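You operate a simulated robot arm through the tools that you are given. There is no shell and no other tool.

You are at the controls of a simulated two-armed robot. One attempt, no reset.

TASK
Wipe up the spill on the top of the make-up table with the purple towel and put it back.

The check looks at the end state, three seconds after you hand in, the way a careful person would. Anything else that was tipped, shoved, dropped, spilled or broken makes it a failure. Flat cloth is picked up by pressing the open fingertips on it (5 to 10 N) and closing them slowly along it; thin cloth reads only 2 to 8 mm in the jaws.

THE ROBOT
Two 6-joint arms with two-finger grippers on one trunk, on a base that drives. Base frame: it is fixed to the floor where the robot stands at the start and does not move with it; the origin is under the middle of the robot, x ahead of it, y to its left, z up. Readings come in m, rad, newtons and seconds.
The left shoulder is at the start at [0.07, 0.176, 0.915], the right one opposite. With the tool pointing down near the work surface each hand reaches from about 0.46 to 0.8 m from the robot's upright axis, wherever it stands, measured 20 degrees to its own side. Places, roughly: purple towel [0.75, 2, 0.75]. Payload 2.45 kg a hand.
The TCP of each hand is the grasp point between the finger pads, 0.026 m short of the fingertips. In the tool frame z runs along the fingers and y along their closing line. Largest opening 0.096 m; the body of the gripper starts 0.069 m behind the TCP.
Orientation is that of the tool frame in the base frame, as a unit quaternion [x, y, z, w]. With the fingers straight down and closing along the base's y, the tool's x points along the base's -x, its y along +y and its z along -z.

THE INTERFACE
- The arms move only by the tool play_rows. It takes "left_targets", "right_targets" or both (then of equal length, played together; a hand with none holds still); each is a list of rows, each a list of 3 entries, a list of its own where there are three numbers: the turn, a rotation vector about the tool's x, y, z in rad, then the shift along the tool's x, y, z in mm, then the opening, from 0 (shut) to 1 (fully open). In form: [[[rx, ry, rz], [dx, dy, dz], fingers], ...]. A call has 1 to 20 rows; each row is the pose to reach, as a shift and turn from the pose commanded when the call began, along the tool's axes at that moment. Rows are played at 5 a second. More than 0.05 m and 0.15 rad between two rows, or a gripper value outside its range, and nothing of the call is played. A pose out of reach is approached as far as the arm can. The call stops where the force on the tool passes 40 N (or 10 N more than at its start, if that is more) or the arm is blocked; 0.2 s more then pass. The fingers move at their own pace and stop on an object; they squeeze with about 28 N. The grip force told is the motor's: it shows also when the fingers shut on nothing. Time passes only in rows, and 0.2 s behind the last, so rows that repeat a pose let the fingers close. It gives the time, the measured TCP pose, the force on the tool (base axes), the opening and the grip force at its end, in the units of the frame above (readings bear some noise), with the torque about the TCP (base axes, N m) and any sound that the robot's microphone picked up.
- Cameras (640 x 400 px; columns grow to the right, rows downward): "scene" is now at [0.1381, 0.0118, 1.2347]; the picture's right is [0.15, -0.99, 0.00], its down [-0.56, -0.09, -0.82] and it looks along [0.81, 0.12, -0.57] (base axes); focal length 290 px, centre (320, 200). "left" rides on the left gripper at [0.082, -0.003, -0.098] in its tool frame; the picture's right is [0.04, 1.00, 0.00], its down [-0.73, 0.03, -0.68] and it looks along [-0.68, 0.03, 0.73] (tool axes); focal length 256 px, centre (320, 200). "right" rides on the right gripper at [0.082, 0.003, -0.098] in its tool frame; the picture's right is [-0.04, 1.00, 0.00], its down [-0.73, -0.03, -0.68] and it looks along [-0.68, -0.03, 0.73] (tool axes); focal length 256 px, centre (320, 200). There is no depth. A picture from a camera that has moved, and an enlarged one, comes with that camera's place and axes in the base frame and with its lens.
- capture(camera): a new picture of that camera. No time passes.
- raise_lower(by): slides the trunk up (or, below 0, down) by that many m; the arms and the scene camera ride with it, the base frame stays. It gives what a move gives, with no picture.
- steer(legs): drives the robot by 1 to 6 legs, each [ahead, left, turn to the left] in m, m and rad, along the robot's own axes; the way and the turn of a leg run together, so that a leg with both is an arc; at most 1.5 m and 3.142 rad a leg. The arms and the cameras ride along, it lands a little off, and it stops where it bumps. It gives what a move gives.
- pan_tilt(pan, tilt): turns the head with the scene camera to pan (to the left, within 1.501 rad either way) and tilt (down, from -0.506 to 1.204), counted from straight ahead of the robot. It gives what a move gives.
- enlarge(camera, box): a new picture of the part [left, top, right, bottom] of that camera's present view, enlarged. No time passes.
- finish_job(): hands the job in; it is judged then, once.

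Nothing tells you exact positions but the pictures and the camera data. Unless the task says otherwise, let go and move clear before handing in.

The tools are called after "Call:" as name(argument=value, ...) on one line, values as JSON. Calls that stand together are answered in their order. play_rows: Moves the arms, as the interface text tells. Its arguments: {"type":"object","properties":{"left_targets":{"type":"array","items":{"type":"array"}},"right_targets":{"type":"array","items":{"type":"array"}}},"required":[]} The other tools are called the same way: raise_lower (by) slides the trunk up or down; steer (legs) drives the base; pan_tilt (pan, tilt) turns the head that bears the scene camera; capture (camera) takes a picture; enlarge (camera, box) takes an enlarged picture of a part of a camera's view; finish_job () hands the job in.

At the start:

```text
time: 0.0
left_position: [0.5767, 0.3082, 1.023]
left_tool_rot: [0.001, 1.0, 0.0, 0.0]
left_wrist_force: [-0.2, -0.4, 0.0]
left_ft_torque: [-0.01, -0.02, 0.0]
left_opening: 0.096
left_gripper_force: 0.0
right_position: [0.6132, -0.2039, 1.0011]
right_tool_rot: [0.0, 1.0, 0.001, 0.0]
right_wrist_force: [0.2, 0.3, 0.5]
right_ft_torque: [-0.02, 0.0, 0.01]
right_opening: 0.0959
right_gripper_force: 0.1
trunk travel left (down, up): [-0.4, 0.44]
robot x, y, heading: [-0.0027, -0.0023, -0.0]
head pan, tilt: [0.152, 0.606]
```

scene: 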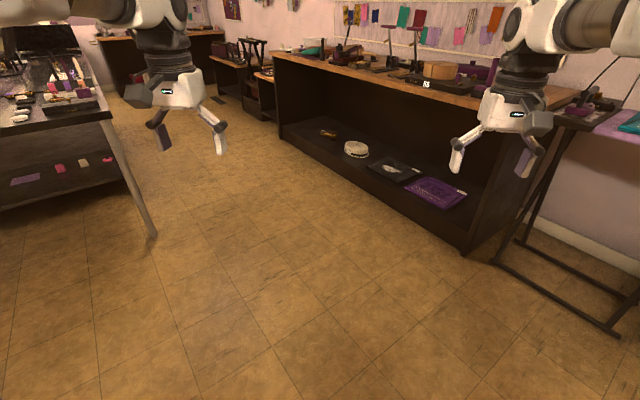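
right: 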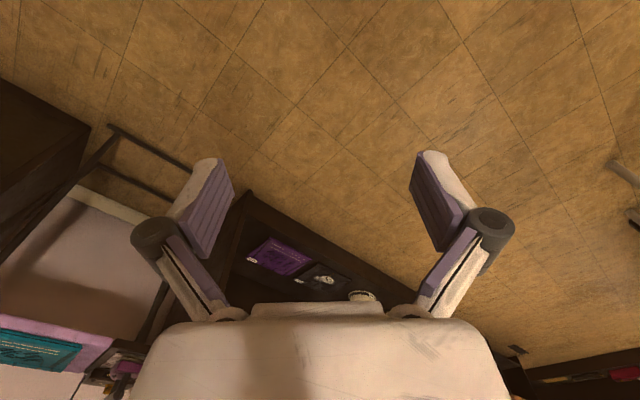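
left: 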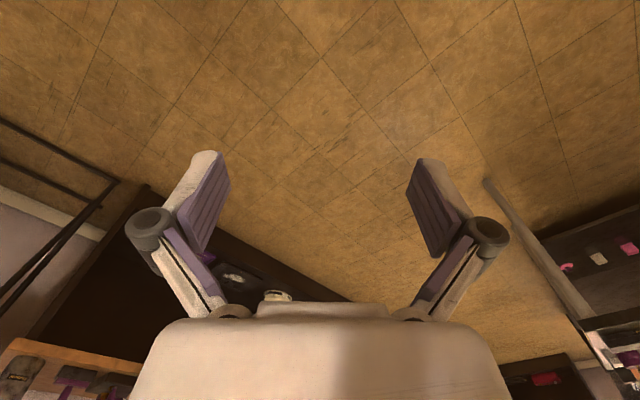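

I see a workshop with benches to the right and a table to the left; the purple towel should be around [0.75, 2, 0.75], to my left. I'll turn the head to the left to look there.

Call:
pan_tilt(pan=1.2, tilt=0.35)

```text
time: 1.3
left_position: [0.5753, 0.3088, 1.0223]
left_tool_rot: [-0.001, 1.0, -0.001, -0.001]
left_wrist_force: [0.0, -0.3, 0.1]
left_ft_torque: [-0.02, -0.02, 0.05]
left_opening: 0.0958
left_gripper_force: 0.1
right_position: [0.6143, -0.2042, 1.0012]
right_tool_rot: [0.0, 1.0, 0.0, 0.0]
right_wrist_force: [0.5, 0.1, -0.9]
right_ft_torque: [0.0, -0.02, -0.05]
right_opening: 0.0961
right_gripper_force: 0.1
trunk travel left (down, up): [-0.4, 0.44]
robot x, y, heading: [0.0035, 0.0013, -0.004]
head pan, tilt: [1.201, 0.351]
```

The head has turned; now I take a picture.

Call:
capture(camera="scene")

```text
taken
camera scene: at [0.0847, 0.0852, 1.2579], right [0.93, -0.36, 0.0], down [-0.12, -0.32, -0.94], along [0.34, 0.88, -0.34], focal length 290 px, centre (320, 200)
```

scene: 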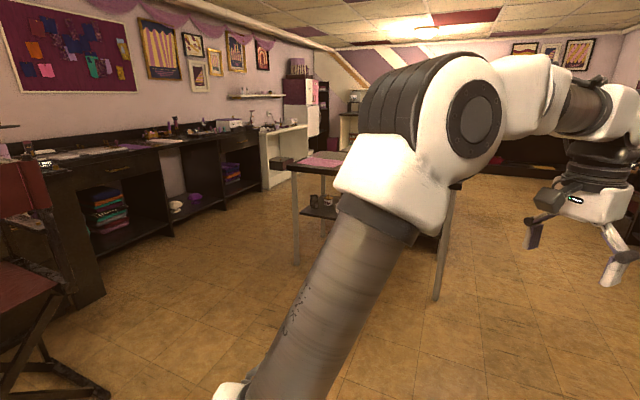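

The left arm blocks the view of the table where the towel lies. I look with the head turned less and also later turn the robot.

Call:
steer(legs=[[0, 0, 1.2]])

Call:
pan_tilt(pan=0.0, tilt=0.35)

Call:
capture(camera="scene")

```text
time: 4.7
left_position: [-0.0815, 0.6493, 1.0222]
left_tool_rot: [-0.566, 0.825, 0.0, 0.0]
left_wrist_force: [0.2, 0.3, 0.6]
left_ft_torque: [-0.01, -0.01, -0.02]
left_opening: 0.0961
left_gripper_force: 0.1
right_position: [0.4116, 0.4996, 1.0005]
right_tool_rot: [-0.565, 0.825, 0.0, 0.0]
right_wrist_force: [0.0, -0.4, 0.0]
right_ft_torque: [-0.01, -0.02, 0.0]
right_opening: 0.096
right_gripper_force: 0.0
trunk travel left (down, up): [-0.4, 0.44]
robot x, y, heading: [-0.0029, -0.0016, 1.201]
head pan, tilt: [1.201, 0.351]
```

```text
time: 6.1
left_position: [-0.0801, 0.6479, 1.023]
left_tool_rot: [-0.565, 0.825, 0.0, 0.0]
left_wrist_force: [-0.3, -0.3, 0.4]
left_ft_torque: [0.0, 0.02, 0.04]
left_opening: 0.0961
left_gripper_force: 0.1
right_position: [0.4113, 0.4994, 1.0013]
right_tool_rot: [-0.566, 0.824, 0.001, 0.001]
right_wrist_force: [0.1, 0.0, 0.1]
right_ft_torque: [0.02, -0.02, -0.02]
right_opening: 0.0962
right_gripper_force: 0.0
trunk travel left (down, up): [-0.4, 0.44]
robot x, y, heading: [-0.0004, -0.0042, 1.206]
head pan, tilt: [0.0, 0.351]
```

```text
taken
camera scene: at [0.0521, 0.1323, 1.2579], right [0.93, -0.36, 0.0], down [-0.12, -0.32, -0.94], along [0.34, 0.88, -0.34], focal length 290 px, centre (320, 200)
```

scene: 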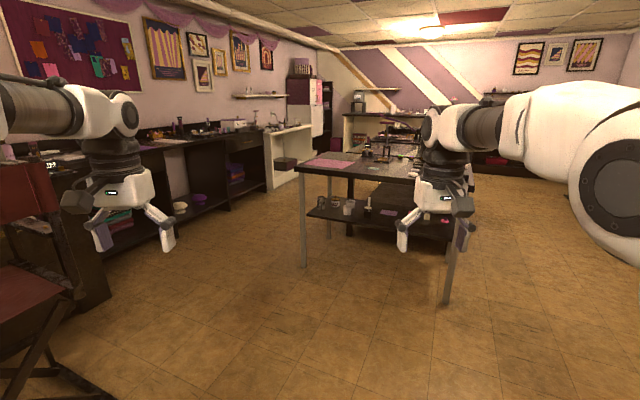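

Now the table with things on it stands ahead; its top seems to be around z 0.75. I enlarge the view of it.

Call:
enlarge(camera="scene", box=[270, 100, 510, 250])

Call:
enlarge(camera="scene", box=[0, 80, 270, 250])

```text
2.67 times, centred on (390, 175) of scene
camera zoom: at [0.0521, 0.1323, 1.2579], right [0.93, -0.36, 0.0], down [-0.12, -0.32, -0.94], along [0.34, 0.88, -0.34], focal length 772 px, centre (133, 267)
```

zoom: 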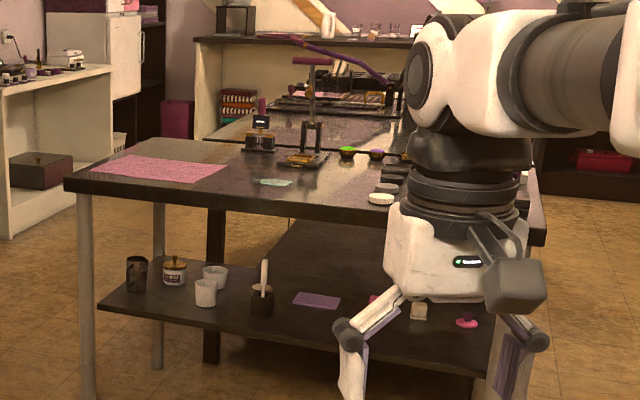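

```text
2.35 times, centred on (135, 165) of scene
camera zoom: at [0.0521, 0.1323, 1.2579], right [0.93, -0.36, 0.0], down [-0.12, -0.32, -0.94], along [0.34, 0.88, -0.34], focal length 682 px, centre (755, 282)
```

zoom: 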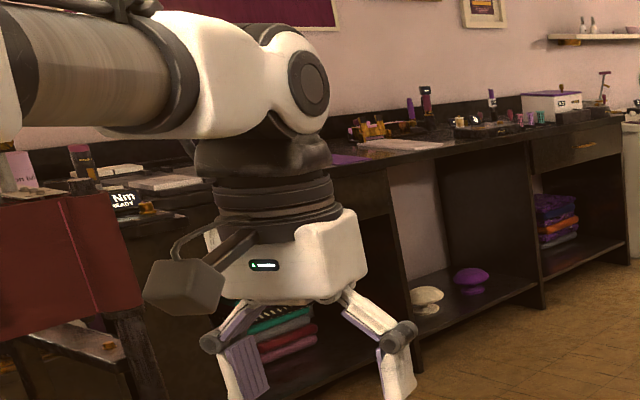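

The table ahead (left end near [0.7, 2.1]) carries a pink-purple cloth and a teal spot, but the right arm hides part of it. I turn to face the table squarely (heading about 0.77) and come a bit closer, with the trunk raised for a better view.

Call:
steer(legs=[[0, 0, -0.43], [0.5, 0.4, 0]])

Call:
raise_lower(by=0.2)

Call:
pan_tilt(pan=0.0, tilt=0.55)

Call:
capture(camera="scene")

```text
time: 10.9
left_position: [0.27, 1.2595, 1.0215]
left_tool_rot: [-0.38, 0.925, 0.0, -0.001]
left_wrist_force: [0.6, -0.5, 0.0]
left_ft_torque: [-0.02, 0.02, 0.0]
left_opening: 0.0964
left_gripper_force: 0.1
right_position: [0.6583, 0.9178, 1.0017]
right_tool_rot: [-0.379, 0.925, 0.0, 0.0]
right_wrist_force: [-0.3, 0.4, -0.1]
right_ft_torque: [-0.02, 0.0, 0.01]
right_opening: 0.0959
right_gripper_force: 0.0
trunk travel left (down, up): [-0.4, 0.44]
robot x, y, heading: [0.0754, 0.6326, 0.774]
head pan, tilt: [0.0, 0.351]
```

```text
time: 13.1
left_position: [0.2706, 1.2576, 1.2228]
left_tool_rot: [-0.38, 0.925, 0.0, 0.0]
left_wrist_force: [0.5, -1.0, 0.1]
left_ft_torque: [-0.01, 0.0, -0.02]
left_opening: 0.0961
left_gripper_force: 0.0
right_position: [0.6584, 0.9191, 1.2005]
right_tool_rot: [-0.38, 0.925, 0.0, 0.0]
right_wrist_force: [0.6, 0.2, -0.4]
right_ft_torque: [0.0, 0.0, 0.0]
right_opening: 0.096
right_gripper_force: 0.1
trunk travel left (down, up): [-0.6, 0.24]
robot x, y, heading: [0.0779, 0.6346, 0.779]
head pan, tilt: [0.0, 0.351]
```

```text
time: 13.8
left_position: [0.2711, 1.2579, 1.223]
left_tool_rot: [-0.379, 0.925, 0.0, 0.0]
left_wrist_force: [0.9, -0.5, -0.6]
left_ft_torque: [0.01, 0.02, 0.0]
left_opening: 0.0961
left_gripper_force: 0.0
right_position: [0.6574, 0.9187, 1.2008]
right_tool_rot: [-0.38, 0.925, 0.0, 0.0]
right_wrist_force: [0.6, 0.1, -0.1]
right_ft_torque: [0.02, -0.06, -0.01]
right_opening: 0.0957
right_gripper_force: 0.0
trunk travel left (down, up): [-0.6, 0.24]
robot x, y, heading: [0.0789, 0.6345, 0.778]
head pan, tilt: [0.0, 0.55]
```

```text
taken
camera scene: at [0.1781, 0.7298, 1.4397], right [0.7, -0.71, 0.0], down [-0.37, -0.37, -0.85], along [0.61, 0.6, -0.52], focal length 290 px, centre (320, 200)
```

scene: 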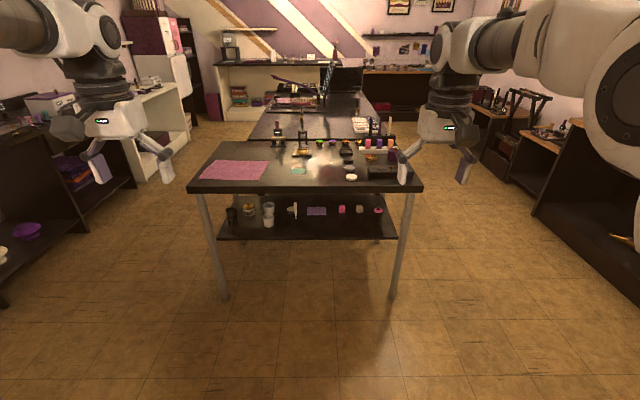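

The table stands square in front of me now, with a pinkish-purple towel at its left and a teal spot next to it. I enlarge it.

Call:
enlarge(camera="scene", box=[170, 120, 430, 250])

Call:
enlarge(camera="scene", box=[190, 135, 310, 195])

Call:
enlarge(camera="scene", box=[290, 135, 410, 195])

```text
2.46 times, centred on (300, 185) of scene
camera zoom: at [0.1781, 0.7298, 1.4397], right [0.7, -0.71, 0.0], down [-0.37, -0.37, -0.85], along [0.61, 0.6, -0.52], focal length 713 px, centre (369, 237)
```

zoom: 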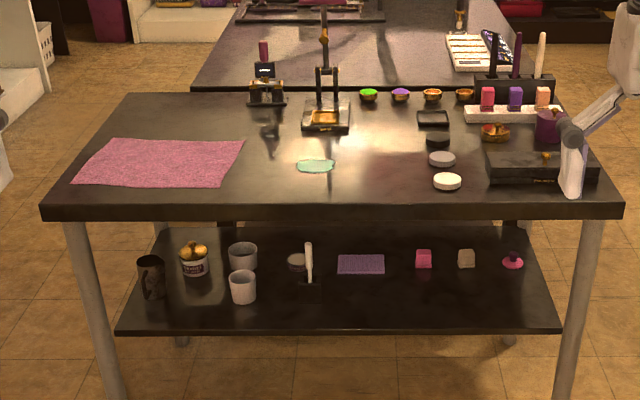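

```text
5.33 times, centred on (250, 165) of scene
camera zoom: at [0.1781, 0.7298, 1.4397], right [0.7, -0.71, 0.0], down [-0.37, -0.37, -0.85], along [0.61, 0.6, -0.52], focal length 1545 px, centre (693, 387)
```

zoom: 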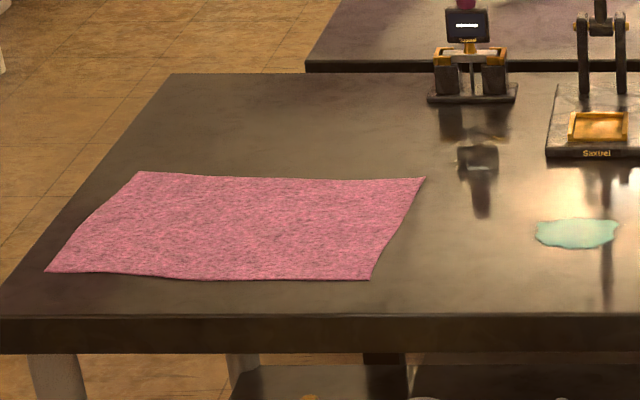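

```text
5.33 times, centred on (350, 165) of scene
camera zoom: at [0.1781, 0.7298, 1.4397], right [0.7, -0.71, 0.0], down [-0.37, -0.37, -0.85], along [0.61, 0.6, -0.52], focal length 1545 px, centre (160, 387)
```

zoom: 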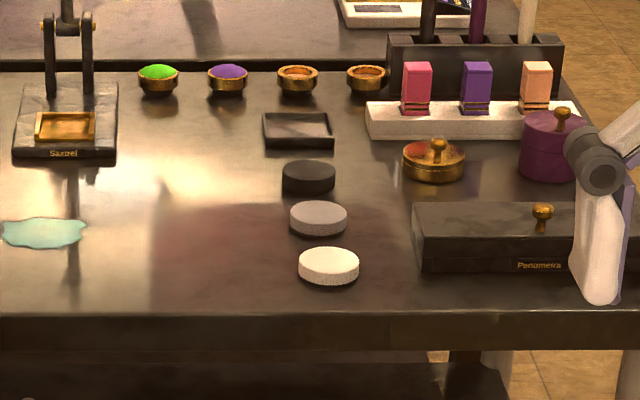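

The pink-purple towel lies flat at the left end of the table (about 0.32 × 0.24 m), the teal spill is about 0.35 m to its right in front of the press. I tuck the right arm aside so it stays clear, then come closer and shift left.

Call:
play_rows(right_targets=[[[0, 0, 0], [20, -40, -10], 1], [[0, 0, 0], [40, -80, -20], 1], [[0, 0, 0], [60, -120, -30], 1], [[0, 0, 0], [80, -160, -40], 1], [[0, 0, 0], [100, -200, -50], 1]])

Call:
steer(legs=[[0, 0.2, 0], [0.5, 0, 0]])

Call:
pan_tilt(pan=0.0, tilt=0.75)

Call:
capture(camera="scene")

```text
time: 15.0
left_position: [0.2712, 1.2549, 1.2236]
left_tool_rot: [-0.379, 0.925, 0.001, 0.001]
left_wrist_force: [-0.2, -0.4, 0.0]
left_ft_torque: [0.04, 0.02, 0.02]
left_opening: 0.0959
left_gripper_force: 0.1
right_position: [0.7286, 0.7011, 1.251]
right_tool_rot: [-0.379, 0.925, 0.001, 0.0]
right_wrist_force: [0.3, -1.1, 0.5]
right_ft_torque: [0.02, 0.03, -0.03]
right_opening: 0.0963
right_gripper_force: 0.1
trunk travel left (down, up): [-0.6, 0.24]
robot x, y, heading: [0.0759, 0.6313, 0.776]
head pan, tilt: [0.0, 0.55]
```

```text
time: 19.1
left_position: [0.4837, 1.7508, 1.2231]
left_tool_rot: [-0.38, 0.925, 0.001, -0.001]
left_wrist_force: [0.4, 0.0, -0.3]
left_ft_torque: [0.02, 0.01, 0.01]
left_opening: 0.0961
left_gripper_force: 0.1
right_position: [0.9424, 1.1987, 1.2514]
right_tool_rot: [-0.382, 0.924, 0.0, 0.0]
right_wrist_force: [0.2, -0.9, -0.2]
right_ft_torque: [-0.01, -0.03, -0.02]
right_opening: 0.0959
right_gripper_force: 0.1
trunk travel left (down, up): [-0.6, 0.24]
robot x, y, heading: [0.295, 1.1271, 0.779]
head pan, tilt: [0.0, 0.55]
```

```text
time: 19.9
left_position: [0.4839, 1.7503, 1.2237]
left_tool_rot: [-0.381, 0.925, 0.0, 0.0]
left_wrist_force: [1.1, -0.3, 0.1]
left_ft_torque: [0.02, -0.01, 0.01]
left_opening: 0.0959
left_gripper_force: 0.1
right_position: [0.9444, 1.198, 1.2515]
right_tool_rot: [-0.38, 0.925, 0.0, 0.0]
right_wrist_force: [0.6, -1.2, 0.4]
right_ft_torque: [-0.03, 0.02, 0.02]
right_opening: 0.0958
right_gripper_force: 0.2
trunk travel left (down, up): [-0.6, 0.24]
robot x, y, heading: [0.2908, 1.1262, 0.778]
head pan, tilt: [0.0, 0.75]
```

```text
taken
camera scene: at [0.3887, 1.2177, 1.4223], right [0.7, -0.71, 0.0], down [-0.48, -0.48, -0.73], along [0.52, 0.52, -0.68], focal length 290 px, centre (320, 200)
```

scene: 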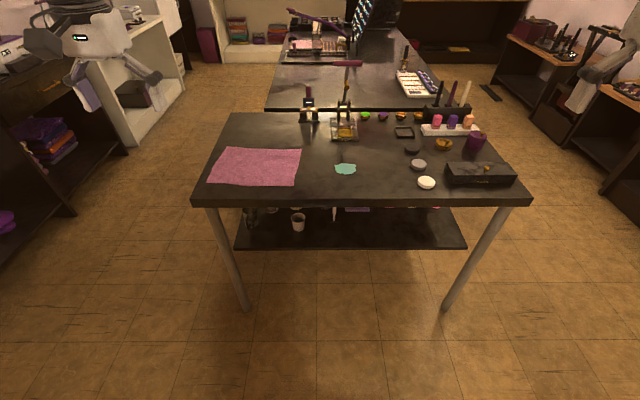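

Closer now, with a clear view of towel, spill and the other things. I enlarge for accurate positions and the table height.

Call:
enlarge(camera="scene", box=[190, 100, 370, 212])

Call:
enlarge(camera="scene", box=[320, 80, 530, 212])

```text
3.56 times, centred on (280, 156) of scene
camera zoom: at [0.3887, 1.2177, 1.4223], right [0.7, -0.71, 0.0], down [-0.48, -0.48, -0.73], along [0.52, 0.52, -0.68], focal length 1030 px, centre (462, 356)
```

zoom: 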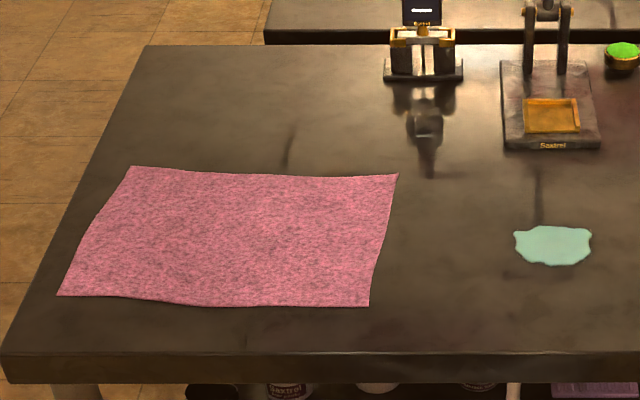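

```text
3.03 times, centred on (425, 146) of scene
camera zoom: at [0.3887, 1.2177, 1.4223], right [0.7, -0.71, 0.0], down [-0.48, -0.48, -0.73], along [0.52, 0.52, -0.68], focal length 878 px, centre (2, 364)
```

zoom: 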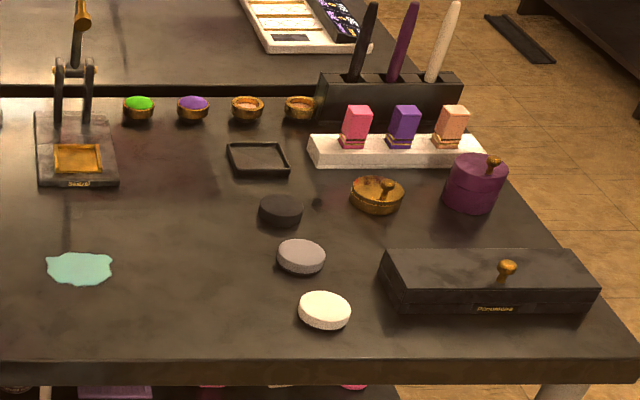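

From two views the table top comes out at z≈0.795. In robot-local terms: towel 0.88–1.11 ahead, 0.08–0.38 left; spill 0.94–1.00 ahead, 0.05–0.13 right; press begins at 1.15 ahead. I drive up so the towel is ~0.62 ahead, and lower the trunk a little.

Call:
steer(legs=[[0.36, -0.05, 0]])

Call:
raise_lower(by=-0.1)

Call:
pan_tilt(pan=0.0, tilt=0.95)

Call:
capture(camera="scene")

Call:
capture(camera="left")

```text
time: 22.2
left_position: [0.7718, 1.9691, 1.2241]
left_tool_rot: [-0.383, 0.924, 0.001, 0.001]
left_wrist_force: [-0.6, 0.2, 0.2]
left_ft_torque: [-0.01, -0.03, 0.03]
left_opening: 0.0962
left_gripper_force: 0.1
right_position: [1.2329, 1.4189, 1.2505]
right_tool_rot: [-0.383, 0.924, 0.0, 0.0]
right_wrist_force: [0.0, 0.6, 0.4]
right_ft_torque: [0.0, -0.01, -0.04]
right_opening: 0.0957
right_gripper_force: 0.0
trunk travel left (down, up): [-0.6, 0.24]
robot x, y, heading: [0.5833, 1.3454, 0.784]
head pan, tilt: [0.0, 0.75]
```

```text
time: 23.5
left_position: [0.7717, 1.968, 1.1226]
left_tool_rot: [-0.383, 0.924, 0.0, 0.0]
left_wrist_force: [-0.1, 0.2, 0.7]
left_ft_torque: [0.01, -0.01, 0.01]
left_opening: 0.0959
left_gripper_force: 0.1
right_position: [1.2329, 1.419, 1.1512]
right_tool_rot: [-0.382, 0.924, 0.0, 0.0]
right_wrist_force: [-0.3, 0.6, -0.5]
right_ft_torque: [-0.01, -0.02, 0.0]
right_opening: 0.096
right_gripper_force: 0.1
trunk travel left (down, up): [-0.5, 0.34]
robot x, y, heading: [0.5843, 1.341, 0.784]
head pan, tilt: [0.0, 0.75]
```

```text
time: 24.3
left_position: [0.7715, 1.9686, 1.123]
left_tool_rot: [-0.383, 0.924, 0.0, 0.0]
left_wrist_force: [0.5, 0.2, 1.0]
left_ft_torque: [-0.05, -0.02, -0.03]
left_opening: 0.0962
left_gripper_force: 0.1
right_position: [1.2333, 1.4193, 1.1515]
right_tool_rot: [-0.382, 0.924, 0.0, 0.0]
right_wrist_force: [-0.4, -0.1, -0.4]
right_ft_torque: [0.01, 0.02, 0.0]
right_opening: 0.096
right_gripper_force: 0.0
trunk travel left (down, up): [-0.5, 0.34]
robot x, y, heading: [0.5847, 1.3434, 0.783]
head pan, tilt: [0.0, 0.949]
```

```text
taken
camera scene: at [0.671, 1.4287, 1.3068], right [0.71, -0.71, 0.0], down [-0.57, -0.57, -0.58], along [0.41, 0.41, -0.81], focal length 290 px, centre (320, 200)
```

scene: 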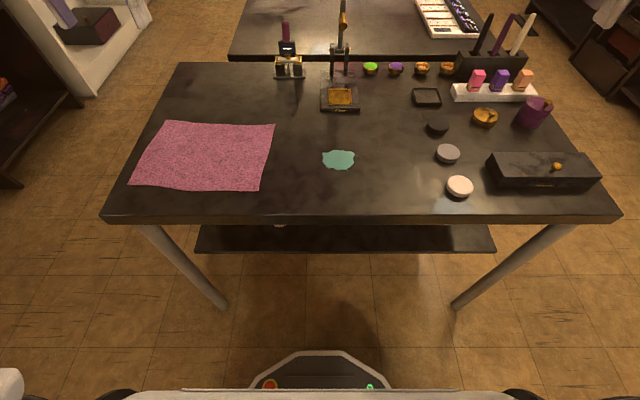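

```text
taken
camera left: at [0.7159, 1.91, 1.2226], right [-0.73, 0.68, 0.0], down [0.5, 0.54, 0.68], along [0.46, 0.5, -0.73], focal length 256 px, centre (320, 200)
```

left: 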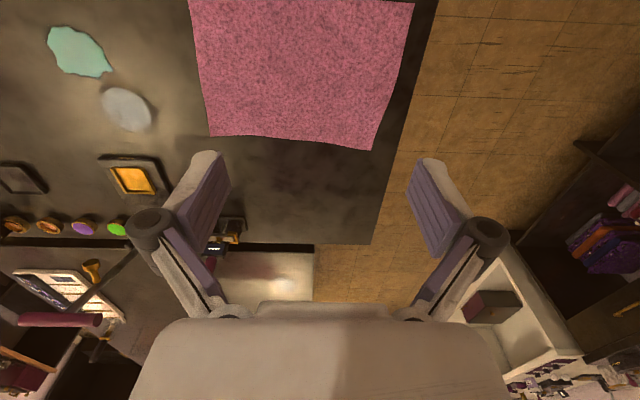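

Table front edge is 0.45 m ahead, towel 0.52–0.74 ahead and 0.12–0.42 left, spill 0.61 ahead and 0.04 right. I bring the left hand over the towel near its right edge (0.63 ahead, 0.175 left), about 5 cm above it, half open.

Call:
play_rows(left_targets=[[[0, 0, 0], [-8, -18, 0], 1], [[0, 0, 0], [-20, -45, 20], 0.9], [[0, 0, 0], [-32, -75, 50], 0.8], [[0, 0, 0], [-44, -105, 85], 0.7], [[0, 0, 0], [-52, -125, 125], 0.6], [[0, 0, 0], [-57, -136, 170], 0.55], [[0, 0, 0], [-57, -136, 210], 0.55], [[0, 0, 0], [-57, -136, 245], 0.55], [[0, 0, 0], [-57, -136, 245], 0.55]])

Call:
capture(camera="scene")

Call:
capture(camera="left")

```text
time: 26.3
left_position: [0.9078, 1.9134, 0.8778]
left_tool_rot: [-0.383, 0.924, 0.0, 0.001]
left_wrist_force: [0.5, -0.7, 0.3]
left_ft_torque: [0.01, 0.01, 0.0]
left_opening: 0.053
left_gripper_force: 0.1
right_position: [1.2336, 1.4176, 1.1522]
right_tool_rot: [-0.382, 0.924, 0.0, 0.0]
right_wrist_force: [-0.1, -0.5, -0.1]
right_ft_torque: [0.04, -0.04, 0.0]
right_opening: 0.0961
right_gripper_force: 0.1
trunk travel left (down, up): [-0.5, 0.34]
robot x, y, heading: [0.5854, 1.343, 0.789]
head pan, tilt: [0.0, 0.949]
```

```text
taken
camera scene: at [0.6707, 1.4281, 1.3068], right [0.71, -0.71, 0.0], down [-0.58, -0.57, -0.58], along [0.41, 0.41, -0.81], focal length 290 px, centre (320, 200)
```

scene: 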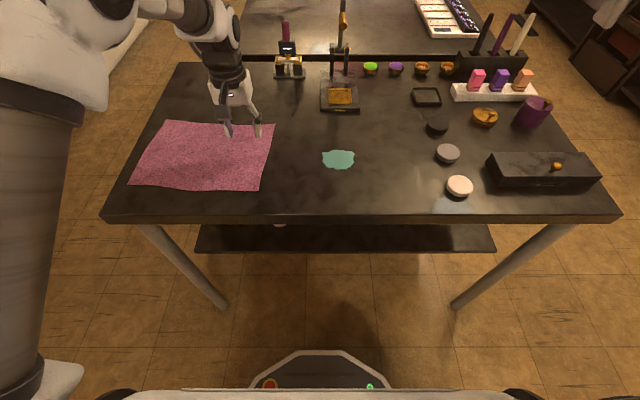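

```text
taken
camera left: at [0.8518, 1.8533, 0.9768], right [-0.73, 0.68, 0.0], down [0.5, 0.54, 0.68], along [0.46, 0.5, -0.73], focal length 256 px, centre (320, 200)
```

left: 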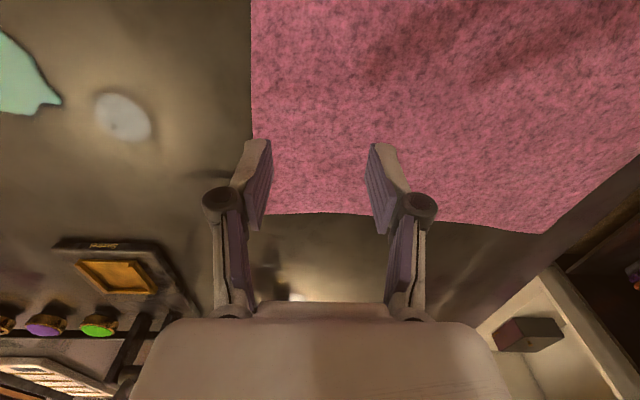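

The fingertips hover over the towel, both inside its right edge by about 1.5 cm. I lower carefully toward contact.

Call:
play_rows(left_targets=[[[0, 0, 0], [0, 0, 20], 0.55], [[0, 0, 0], [0, 0, 38], 0.55], [[0, 0, 0], [0, 0, 46], 0.55], [[0, 0, 0], [0, 0, 50], 0.55], [[0, 0, 0], [0, 0, 52], 0.55]])

```text
time: 27.5
left_position: [0.9082, 1.9137, 0.8265]
left_tool_rot: [-0.383, 0.924, 0.0, 0.0]
left_wrist_force: [0.1, 0.5, 0.9]
left_ft_torque: [0.05, -0.02, 0.02]
left_opening: 0.053
left_gripper_force: 0.0
right_position: [1.233, 1.4194, 1.1512]
right_tool_rot: [-0.383, 0.924, 0.0, 0.001]
right_wrist_force: [1.1, 0.5, 0.3]
right_ft_torque: [-0.02, 0.0, -0.01]
right_opening: 0.096
right_gripper_force: 0.1
trunk travel left (down, up): [-0.5, 0.34]
robot x, y, heading: [0.5846, 1.3426, 0.782]
head pan, tilt: [0.0, 0.949]
```

No contact yet at z 0.8265; I go on in millimetre steps.

Call:
play_rows(left_targets=[[[0, 0, 0], [0, 0, 1.5], 0.55], [[0, 0, 0], [0, 0, 3], 0.55], [[0, 0, 0], [0, 0, 4], 0.55], [[0, 0, 0], [0, 0, 5], 0.55]])

```text
time: 28.5
left_position: [0.9078, 1.9106, 0.8223]
left_tool_rot: [-0.383, 0.924, 0.0, 0.001]
left_wrist_force: [-0.4, 0.4, 10.9]
left_ft_torque: [0.01, -0.05, -0.01]
left_opening: 0.055
left_gripper_force: 0.0
right_position: [1.2323, 1.4165, 1.1521]
right_tool_rot: [-0.382, 0.924, 0.0, 0.001]
right_wrist_force: [-0.3, -0.6, 0.1]
right_ft_torque: [0.02, 0.02, -0.03]
right_opening: 0.0962
right_gripper_force: 0.0
trunk travel left (down, up): [-0.5, 0.34]
robot x, y, heading: [0.5821, 1.3376, 0.782]
head pan, tilt: [0.0, 0.949]
```

Contact with 10.9 N at z 0.822. I ease off slightly and close the fingers slowly along the cloth.

Call:
play_rows(left_targets=[[[0, 0, 0], [0, 0, -0.7], 0.53], [[0, 0, 0], [0, 0, -0.7], 0.49], [[0, 0, 0], [0, 0, -0.7], 0.45], [[0, 0, 0], [0, 0, -0.7], 0.41], [[0, 0, 0], [0, 0, -0.7], 0.37], [[0, 0, 0], [0, 0, -0.7], 0.33], [[0, 0, 0], [0, 0, -0.7], 0.29], [[0, 0, 0], [0, 0, -0.7], 0.25], [[0, 0, 0], [0, 0, -0.7], 0.21], [[0, 0, 0], [0, 0, -0.7], 0.17], [[0, 0, 0], [0, 0, -0.7], 0.13], [[0, 0, 0], [0, 0, -0.7], 0.09], [[0, 0, 0], [0, 0, -0.7], 0.05], [[0, 0, 0], [0, 0, -0.7], 0.02], [[0, 0, 0], [0, 0, -0.7], 0], [[0, 0, 0], [0, 0, -0.7], 0], [[0, 0, 0], [0, 0, -0.7], 0]])

Call:
capture(camera="left")

Call:
enlarge(camera="scene", box=[120, 60, 380, 220])

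```text
time: 30.8
left_position: [0.909, 1.9143, 0.826]
left_tool_rot: [-0.383, 0.924, 0.002, 0.005]
left_wrist_force: [-0.6, -0.9, 23.7]
left_ft_torque: [-0.17, 0.03, -0.02]
left_opening: 0.0026
left_gripper_force: 26.1
right_position: [1.2325, 1.4172, 1.1514]
right_tool_rot: [-0.383, 0.924, 0.001, 0.001]
right_wrist_force: [-0.7, -0.4, 0.1]
right_ft_torque: [0.0, 0.02, 0.02]
right_opening: 0.0958
right_gripper_force: 0.1
trunk travel left (down, up): [-0.5, 0.34]
robot x, y, heading: [0.5834, 1.3442, 0.783]
head pan, tilt: [0.0, 0.949]
stopped in row 11 (left hand): the force on the tool passed its limit at 42 N (the readings are from after the stop); the commanded pose is now the measured one
```

```text
taken
camera left: at [0.8532, 1.8543, 0.9252], right [-0.73, 0.68, 0.0], down [0.49, 0.53, 0.69], along [0.47, 0.5, -0.73], focal length 256 px, centre (320, 200)
```

left: 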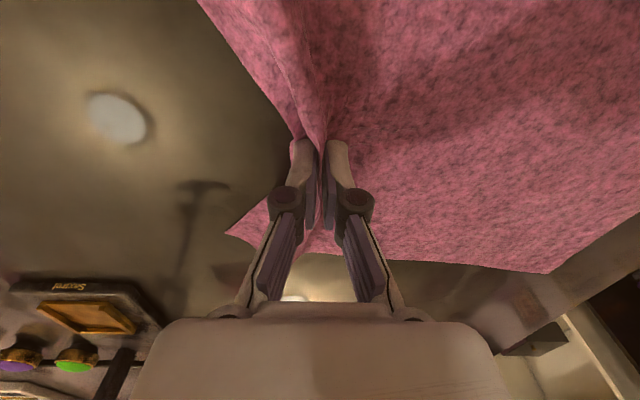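

```text
2.46 times, centred on (250, 140) of scene
camera zoom: at [0.6702, 1.4271, 1.3067], right [0.71, -0.71, 0.0], down [-0.57, -0.57, -0.58], along [0.41, 0.41, -0.81], focal length 713 px, centre (492, 348)
```

zoom: 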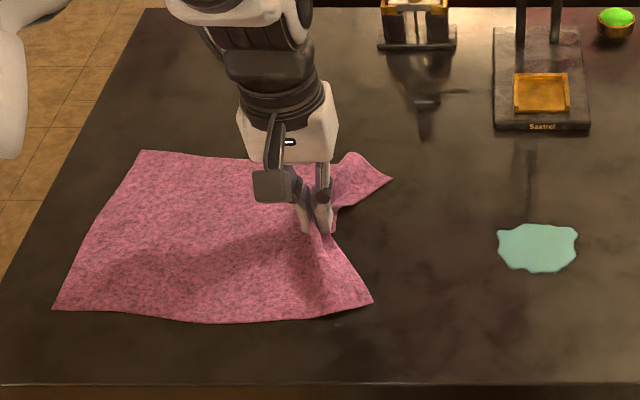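

The cloth is pinched (2.6 mm in the jaws, a fold visible between fingers). I lift gently by a few centimetres to check the hold.

Call:
play_rows(left_targets=[[[0, 0, 0], [0, 0, -3], 0], [[0, 0, 0], [0, 0, -8], 0], [[0, 0, 0], [0, 0, -15], 0], [[0, 0, 0], [0, 0, -25], 0], [[0, 0, 0], [0, 0, -35], 0], [[0, 0, 0], [0, 0, -35], 0]])

Call:
capture(camera="left")

Call:
enlarge(camera="scene", box=[120, 60, 380, 220])

```text
time: 32.2
left_position: [0.9102, 1.9146, 0.8593]
left_tool_rot: [-0.382, 0.924, 0.0, 0.003]
left_wrist_force: [-0.5, 0.3, -0.6]
left_ft_torque: [0.0, 0.04, -0.03]
left_opening: 0.0049
left_gripper_force: 32.8
right_position: [1.2331, 1.4179, 1.1523]
right_tool_rot: [-0.382, 0.924, -0.001, 0.0]
right_wrist_force: [0.5, 0.4, 0.9]
right_ft_torque: [0.04, 0.02, 0.01]
right_opening: 0.0959
right_gripper_force: 0.1
trunk travel left (down, up): [-0.5, 0.34]
robot x, y, heading: [0.5845, 1.346, 0.787]
head pan, tilt: [0.0, 0.949]
```

```text
taken
camera left: at [0.853, 1.8547, 0.9583], right [-0.73, 0.68, 0.0], down [0.5, 0.54, 0.68], along [0.46, 0.5, -0.73], focal length 256 px, centre (320, 200)
```

left: 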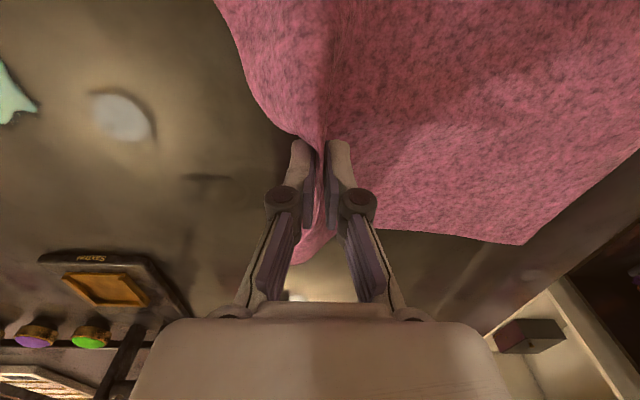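

```text
2.46 times, centred on (250, 140) of scene
camera zoom: at [0.6711, 1.4287, 1.3068], right [0.71, -0.71, 0.0], down [-0.58, -0.57, -0.58], along [0.41, 0.41, -0.81], focal length 713 px, centre (492, 348)
```

zoom: 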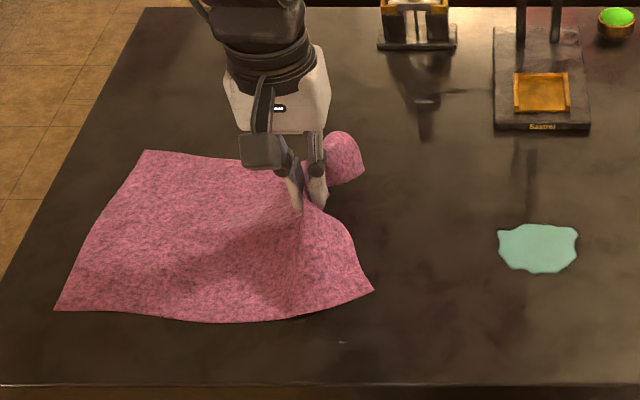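

The towel is held well along a fold near its right edge. I carry it low toward the spill, with the rest of the cloth trailing, stopping at the spill's left-near side.

Call:
play_rows(left_targets=[[[0, 0, 0], [8, -30, 0], 0], [[0, 0, 0], [20, -65, 3], 0], [[0, 0, 0], [32, -100, 6], 0], [[0, 0, 0], [44, -135, 10], 0], [[0, 0, 0], [56, -165, 12], 0], [[0, 0, 0], [62, -175, 14], 0], [[0, 0, 0], [62, -175, 14], 0]])

Call:
capture(camera="left")

Call:
capture(camera="scene")

Call:
enlarge(camera="scene", box=[180, 60, 440, 220])

```text
time: 33.8
left_position: [0.975, 1.8338, 0.8533]
left_tool_rot: [-0.398, 0.917, -0.013, 0.007]
left_wrist_force: [0.8, 0.4, 1.4]
left_ft_torque: [-0.01, 0.06, -0.02]
left_opening: 0.004
left_gripper_force: 35.6
left hand out of reach, approached as far as the arm can: row 4, 5, 6, 7
right_position: [1.233, 1.4186, 1.151]
right_tool_rot: [-0.382, 0.924, 0.0, 0.0]
right_wrist_force: [-0.2, -0.3, 0.4]
right_ft_torque: [-0.02, -0.02, 0.02]
right_opening: 0.0959
right_gripper_force: 0.1
trunk travel left (down, up): [-0.5, 0.34]
robot x, y, heading: [0.5846, 1.3429, 0.786]
head pan, tilt: [0.0, 0.949]
```

```text
taken
camera left: at [0.918, 1.7748, 0.9515], right [-0.76, 0.65, -0.03], down [0.46, 0.57, 0.68], along [0.46, 0.5, -0.73], focal length 256 px, centre (320, 200)
```

left: 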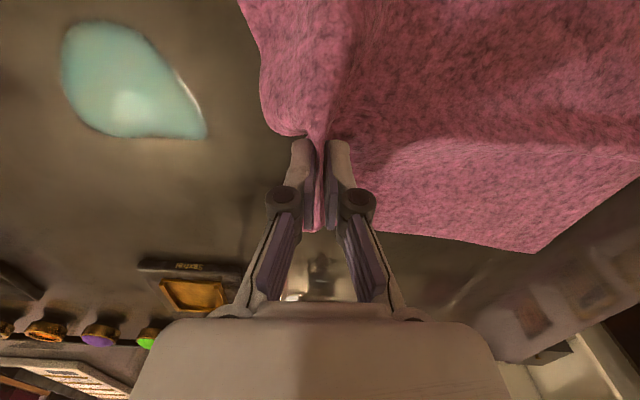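

```text
taken
camera scene: at [0.6713, 1.4287, 1.3067], right [0.71, -0.71, 0.0], down [-0.58, -0.57, -0.58], along [0.41, 0.41, -0.81], focal length 290 px, centre (320, 200)
```

scene: 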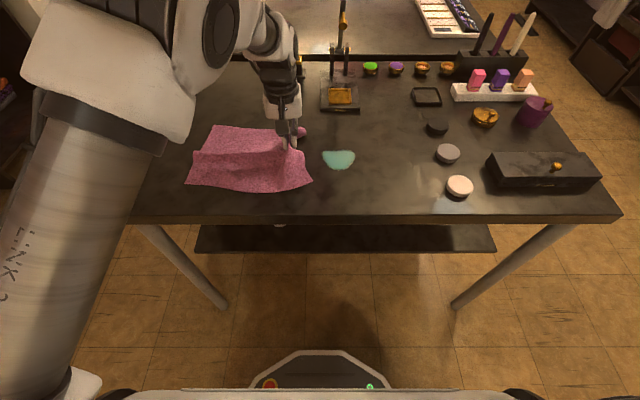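

```text
2.46 times, centred on (310, 140) of scene
camera zoom: at [0.6713, 1.4287, 1.3067], right [0.71, -0.71, 0.0], down [-0.58, -0.57, -0.58], along [0.41, 0.41, -0.81], focal length 713 px, centre (345, 348)
```

zoom: 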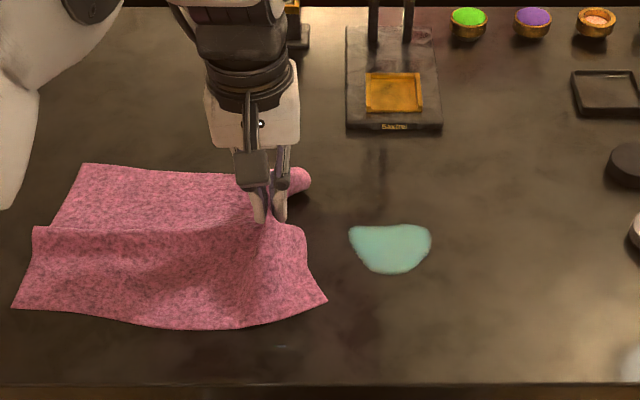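

The arm cannot reach further across from here (hand stopped at 0.07 m left of the robot's middle), so the robot itself must shift right. I first raise the hand and bring it back left to a comfortable pose.

Call:
play_rows(left_targets=[[[0, 0, 0], [0, 0, -30], 0], [[0, 0, 0], [0, 20, -60], 0], [[0, 0, 0], [0, 50, -90], 0], [[0, 0, 0], [0, 80, -110], 0], [[0, 0, 0], [0, 100, -120], 0], [[0, 0, 0], [0, 100, -120], 0]])

Call:
capture(camera="scene")

```text
time: 35.2
left_position: [0.9079, 1.8893, 0.9675]
left_tool_rot: [-0.382, 0.924, 0.0, 0.002]
left_wrist_force: [0.6, 0.9, 0.7]
left_ft_torque: [0.01, 0.04, 0.02]
left_opening: 0.004
left_gripper_force: 24.9
right_position: [1.2339, 1.4182, 1.1507]
right_tool_rot: [-0.382, 0.924, 0.0, 0.001]
right_wrist_force: [-0.2, -0.6, -0.5]
right_ft_torque: [0.0, 0.0, -0.02]
right_opening: 0.0958
right_gripper_force: 0.0
trunk travel left (down, up): [-0.5, 0.34]
robot x, y, heading: [0.5839, 1.3427, 0.788]
head pan, tilt: [0.0, 0.949]
```

```text
taken
camera scene: at [0.6716, 1.4285, 1.3067], right [0.71, -0.71, 0.0], down [-0.58, -0.57, -0.58], along [0.41, 0.41, -0.81], focal length 290 px, centre (320, 200)
```

scene: 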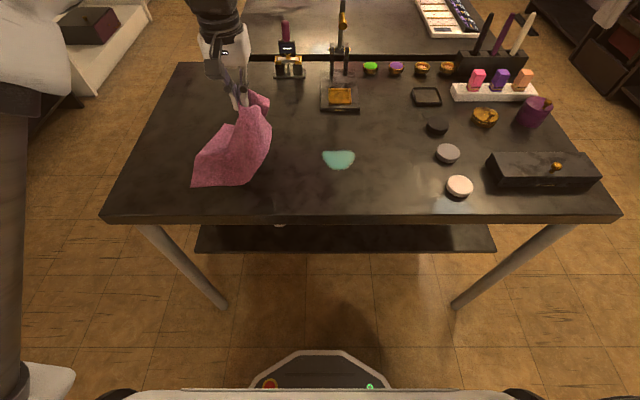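

The towel hangs from the hand and orientation is straight again. I move the hand a bit further left and then drive the robot right by about 0.24 m so that the hand comes over the left side of the spill.

Call:
play_rows(left_targets=[[[0, 0, 0], [15, 30, 0], 0], [[0, 0, 0], [30, 60, 0], 0], [[0, 0, 0], [40, 90, 0], 0], [[0, 0, 0], [40, 90, 0], 0]])

Call:
steer(legs=[[0, -0.24, 0]])

Call:
capture(camera="scene")

Call:
capture(camera="left")

```text
time: 36.2
left_position: [0.8168, 1.9244, 0.9674]
left_tool_rot: [-0.381, 0.924, 0.002, 0.003]
left_wrist_force: [1.2, -1.7, 1.2]
left_ft_torque: [-0.07, 0.0, -0.02]
left_opening: 0.0033
left_gripper_force: 33.6
right_position: [1.2338, 1.4176, 1.1512]
right_tool_rot: [-0.383, 0.924, 0.0, 0.0]
right_wrist_force: [0.4, 0.0, -0.4]
right_ft_torque: [-0.01, 0.0, 0.0]
right_opening: 0.096
right_gripper_force: 0.1
trunk travel left (down, up): [-0.5, 0.34]
robot x, y, heading: [0.5834, 1.3417, 0.781]
head pan, tilt: [0.0, 0.949]
```

```text
time: 37.9
left_position: [0.9829, 1.759, 0.9669]
left_tool_rot: [-0.384, 0.923, 0.0, 0.003]
left_wrist_force: [0.0, 0.9, -1.1]
left_ft_torque: [0.01, 0.01, 0.04]
left_opening: 0.0044
left_gripper_force: 25.7
right_position: [1.4004, 1.2527, 1.1503]
right_tool_rot: [-0.383, 0.924, 0.0, 0.001]
right_wrist_force: [-0.3, -1.1, 0.6]
right_ft_torque: [0.03, 0.02, 0.0]
right_opening: 0.096
right_gripper_force: 0.1
trunk travel left (down, up): [-0.5, 0.34]
robot x, y, heading: [0.7551, 1.1751, 0.787]
head pan, tilt: [0.0, 0.949]
```

```text
taken
camera scene: at [0.839, 1.261, 1.3067], right [0.71, -0.71, 0.0], down [-0.57, -0.58, -0.58], along [0.41, 0.41, -0.81], focal length 290 px, centre (320, 200)
```

scene: 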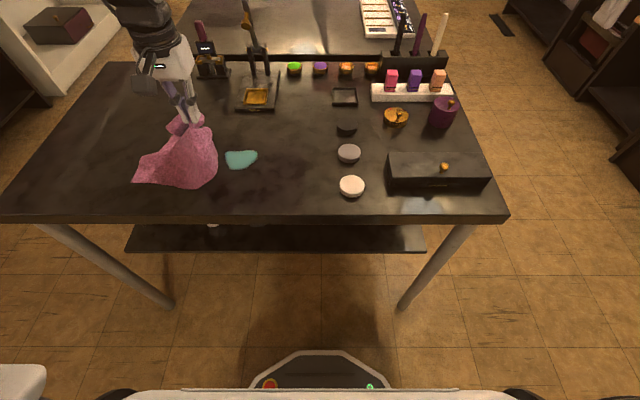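

```text
taken
camera left: at [0.927, 1.6983, 1.0661], right [-0.74, 0.68, 0.0], down [0.49, 0.54, 0.68], along [0.46, 0.5, -0.73], focal length 256 px, centre (320, 200)
```

left: 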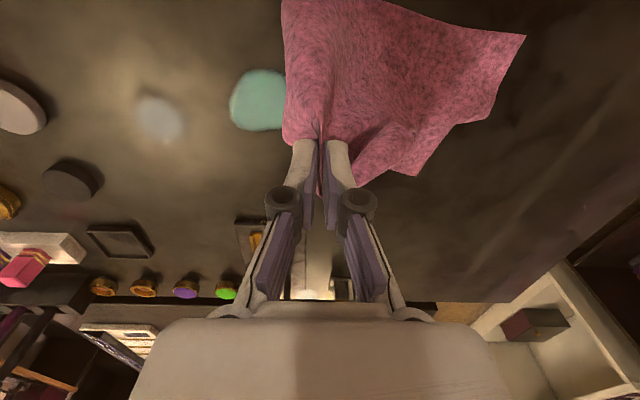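

The hand is now just left of and slightly nearer than the spill (spill centre about 4 cm ahead and 6 cm right of the TCP). I lower the towel to the table beside the spill.

Call:
play_rows(left_targets=[[[0, 0, 0], [0, 0, 35], 0], [[0, 0, 0], [0, -3, 70], 0], [[0, 0, 0], [0, -6, 100], 0], [[0, 0, 0], [0, -8, 120], 0], [[0, 0, 0], [0, -8, 128], 0], [[0, 0, 0], [0, -8, 132], 0]])

Call:
capture(camera="left")

Call:
enlarge(camera="scene", box=[80, 60, 340, 220])

```text
time: 39.3
left_position: [0.9901, 1.7525, 0.8348]
left_tool_rot: [-0.383, 0.924, 0.0, 0.003]
left_wrist_force: [1.0, 0.0, -1.4]
left_ft_torque: [-0.02, 0.05, -0.02]
left_opening: 0.0042
left_gripper_force: 24.5
right_position: [1.4008, 1.2538, 1.1518]
right_tool_rot: [-0.383, 0.924, 0.0, 0.001]
right_wrist_force: [-0.2, 0.1, 0.2]
right_ft_torque: [-0.02, -0.04, -0.04]
right_opening: 0.0962
right_gripper_force: 0.0
trunk travel left (down, up): [-0.5, 0.34]
robot x, y, heading: [0.7512, 1.1773, 0.787]
head pan, tilt: [0.0, 0.949]
```

```text
taken
camera left: at [0.9333, 1.6932, 0.9337], right [-0.74, 0.68, 0.0], down [0.49, 0.54, 0.68], along [0.46, 0.5, -0.73], focal length 256 px, centre (320, 200)
```

left: 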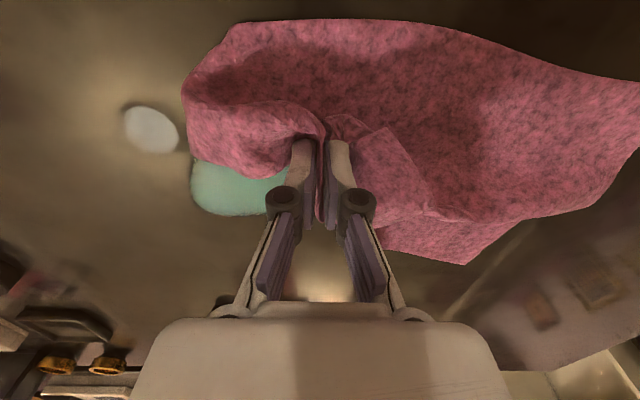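

```text
2.46 times, centred on (210, 140) of scene
camera zoom: at [0.8388, 1.2614, 1.3067], right [0.71, -0.71, 0.0], down [-0.57, -0.58, -0.58], along [0.41, 0.41, -0.81], focal length 713 px, centre (591, 348)
```

zoom: 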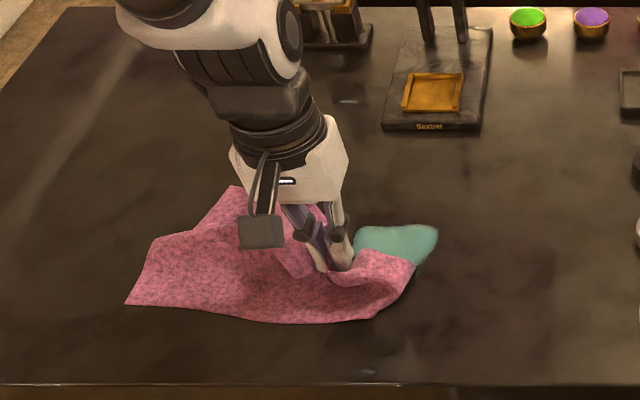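

The towel's front flap already overlaps the near part of the spill. I lower further to find pressing contact.

Call:
play_rows(left_targets=[[[0, 0, 0], [0, 0, 2], 0], [[0, 0, 0], [0, 0, 4], 0], [[0, 0, 0], [0, 0, 5.5], 0], [[0, 0, 0], [0, 0, 7], 0]])

```text
time: 40.3
left_position: [0.9896, 1.7532, 0.829]
left_tool_rot: [-0.383, 0.924, 0.001, 0.003]
left_wrist_force: [-1.3, 1.4, 14.1]
left_ft_torque: [0.11, -0.01, -0.03]
left_opening: 0.0015
left_gripper_force: 24.8
right_position: [1.4009, 1.2513, 1.1514]
right_tool_rot: [-0.384, 0.923, 0.0, 0.001]
right_wrist_force: [0.6, -1.5, 0.1]
right_ft_torque: [0.02, 0.02, -0.02]
right_opening: 0.0963
right_gripper_force: 0.1
trunk travel left (down, up): [-0.5, 0.34]
robot x, y, heading: [0.7466, 1.177, 0.787]
head pan, tilt: [0.0, 0.949]
```

Contact at 14 N. I ease off a little and wipe in fore-and-aft strokes stepping to the right across the spill.

Call:
play_rows(left_targets=[[[0, 0, 0], [0, 0, -0.5], 0], [[0, 0, 0], [-20, 0, -0.5], 0], [[0, 0, 0], [-42, 0, -0.5], 0], [[0, 0, 0], [-64, 0, -0.5], 0], [[0, 0, 0], [-80, 0, -0.5], 0], [[0, 0, 0], [-80, -20, -0.5], 0], [[0, 0, 0], [-60, -20, -0.5], 0], [[0, 0, 0], [-38, -20, -0.5], 0], [[0, 0, 0], [-16, -20, -0.5], 0], [[0, 0, 0], [5, -20, -0.5], 0], [[0, 0, 0], [5, -40, -0.5], 0], [[0, 0, 0], [-16, -40, -0.5], 0], [[0, 0, 0], [-38, -40, -0.5], 0], [[0, 0, 0], [-60, -40, -0.5], 0], [[0, 0, 0], [-80, -40, -0.5], 0]])

Call:
enlarge(camera="scene", box=[80, 60, 340, 220])

Call:
capture(camera="left")

```text
time: 43.5
left_position: [1.0738, 1.7831, 0.8296]
left_tool_rot: [-0.383, 0.924, 0.002, 0.002]
left_wrist_force: [0.6, -0.2, 0.3]
left_ft_torque: [0.0, -0.02, -0.01]
left_opening: 0.0019
left_gripper_force: 24.2
right_position: [1.4012, 1.2534, 1.1515]
right_tool_rot: [-0.384, 0.923, 0.0, 0.0]
right_wrist_force: [0.5, 0.5, -0.7]
right_ft_torque: [-0.03, 0.01, -0.01]
right_opening: 0.096
right_gripper_force: 0.0
trunk travel left (down, up): [-0.5, 0.34]
robot x, y, heading: [0.7518, 1.1772, 0.788]
head pan, tilt: [0.0, 0.949]
```

```text
2.46 times, centred on (210, 140) of scene
camera zoom: at [0.8389, 1.2616, 1.3067], right [0.71, -0.71, 0.0], down [-0.57, -0.58, -0.58], along [0.41, 0.41, -0.81], focal length 713 px, centre (591, 348)
```

zoom: 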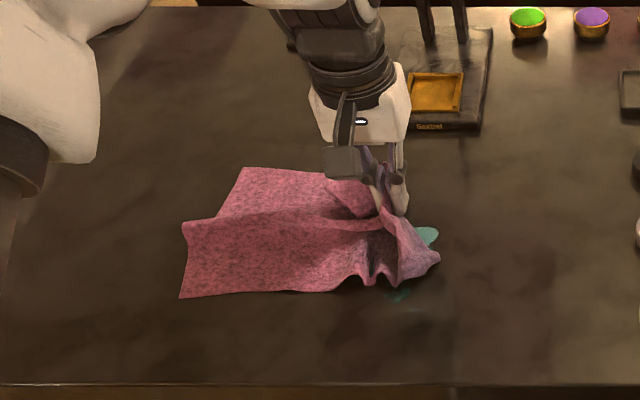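

```text
taken
camera left: at [1.0184, 1.7226, 0.928], right [-0.74, 0.68, 0.0], down [0.49, 0.54, 0.68], along [0.46, 0.5, -0.73], focal length 256 px, centre (320, 200)
```

left: 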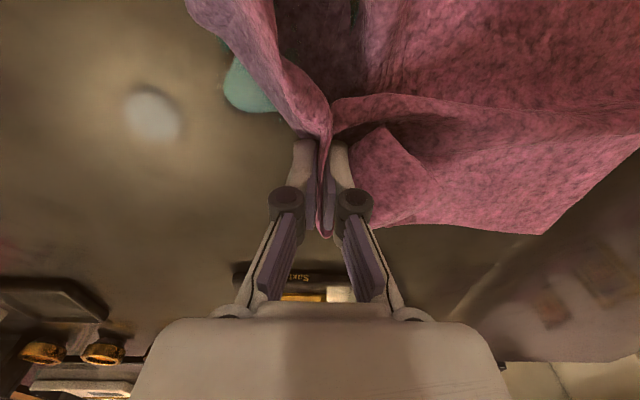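

The cloth is picking the spill up; some teal is still seen right of the hand and a smear on the near side (about 0.55 ahead). Contact got light, so I press 1.5 mm lower and continue with longer strokes stepping right.

Call:
play_rows(left_targets=[[[0, 0, 0], [0, 0, 1.0], 0], [[0, 0, 0], [0, -10, 1.5], 0], [[0, 0, 0], [0, -20, 1.5], 0], [[0, 0, 0], [25, -20, 1.5], 0], [[0, 0, 0], [50, -20, 1.5], 0]])

```text
time: 44.7
left_position: [1.0533, 1.7314, 0.8272]
left_tool_rot: [-0.383, 0.924, 0.001, 0.001]
left_wrist_force: [0.1, 0.4, 4.5]
left_ft_torque: [0.03, 0.11, 0.02]
left_opening: 0.0049
left_gripper_force: 32.9
right_position: [1.4, 1.2529, 1.1519]
right_tool_rot: [-0.383, 0.924, 0.0, 0.001]
right_wrist_force: [0.2, 0.0, -0.6]
right_ft_torque: [-0.03, -0.02, 0.02]
right_opening: 0.096
right_gripper_force: 0.2
trunk travel left (down, up): [-0.5, 0.34]
robot x, y, heading: [0.7526, 1.1772, 0.785]
head pan, tilt: [0.0, 0.949]
```

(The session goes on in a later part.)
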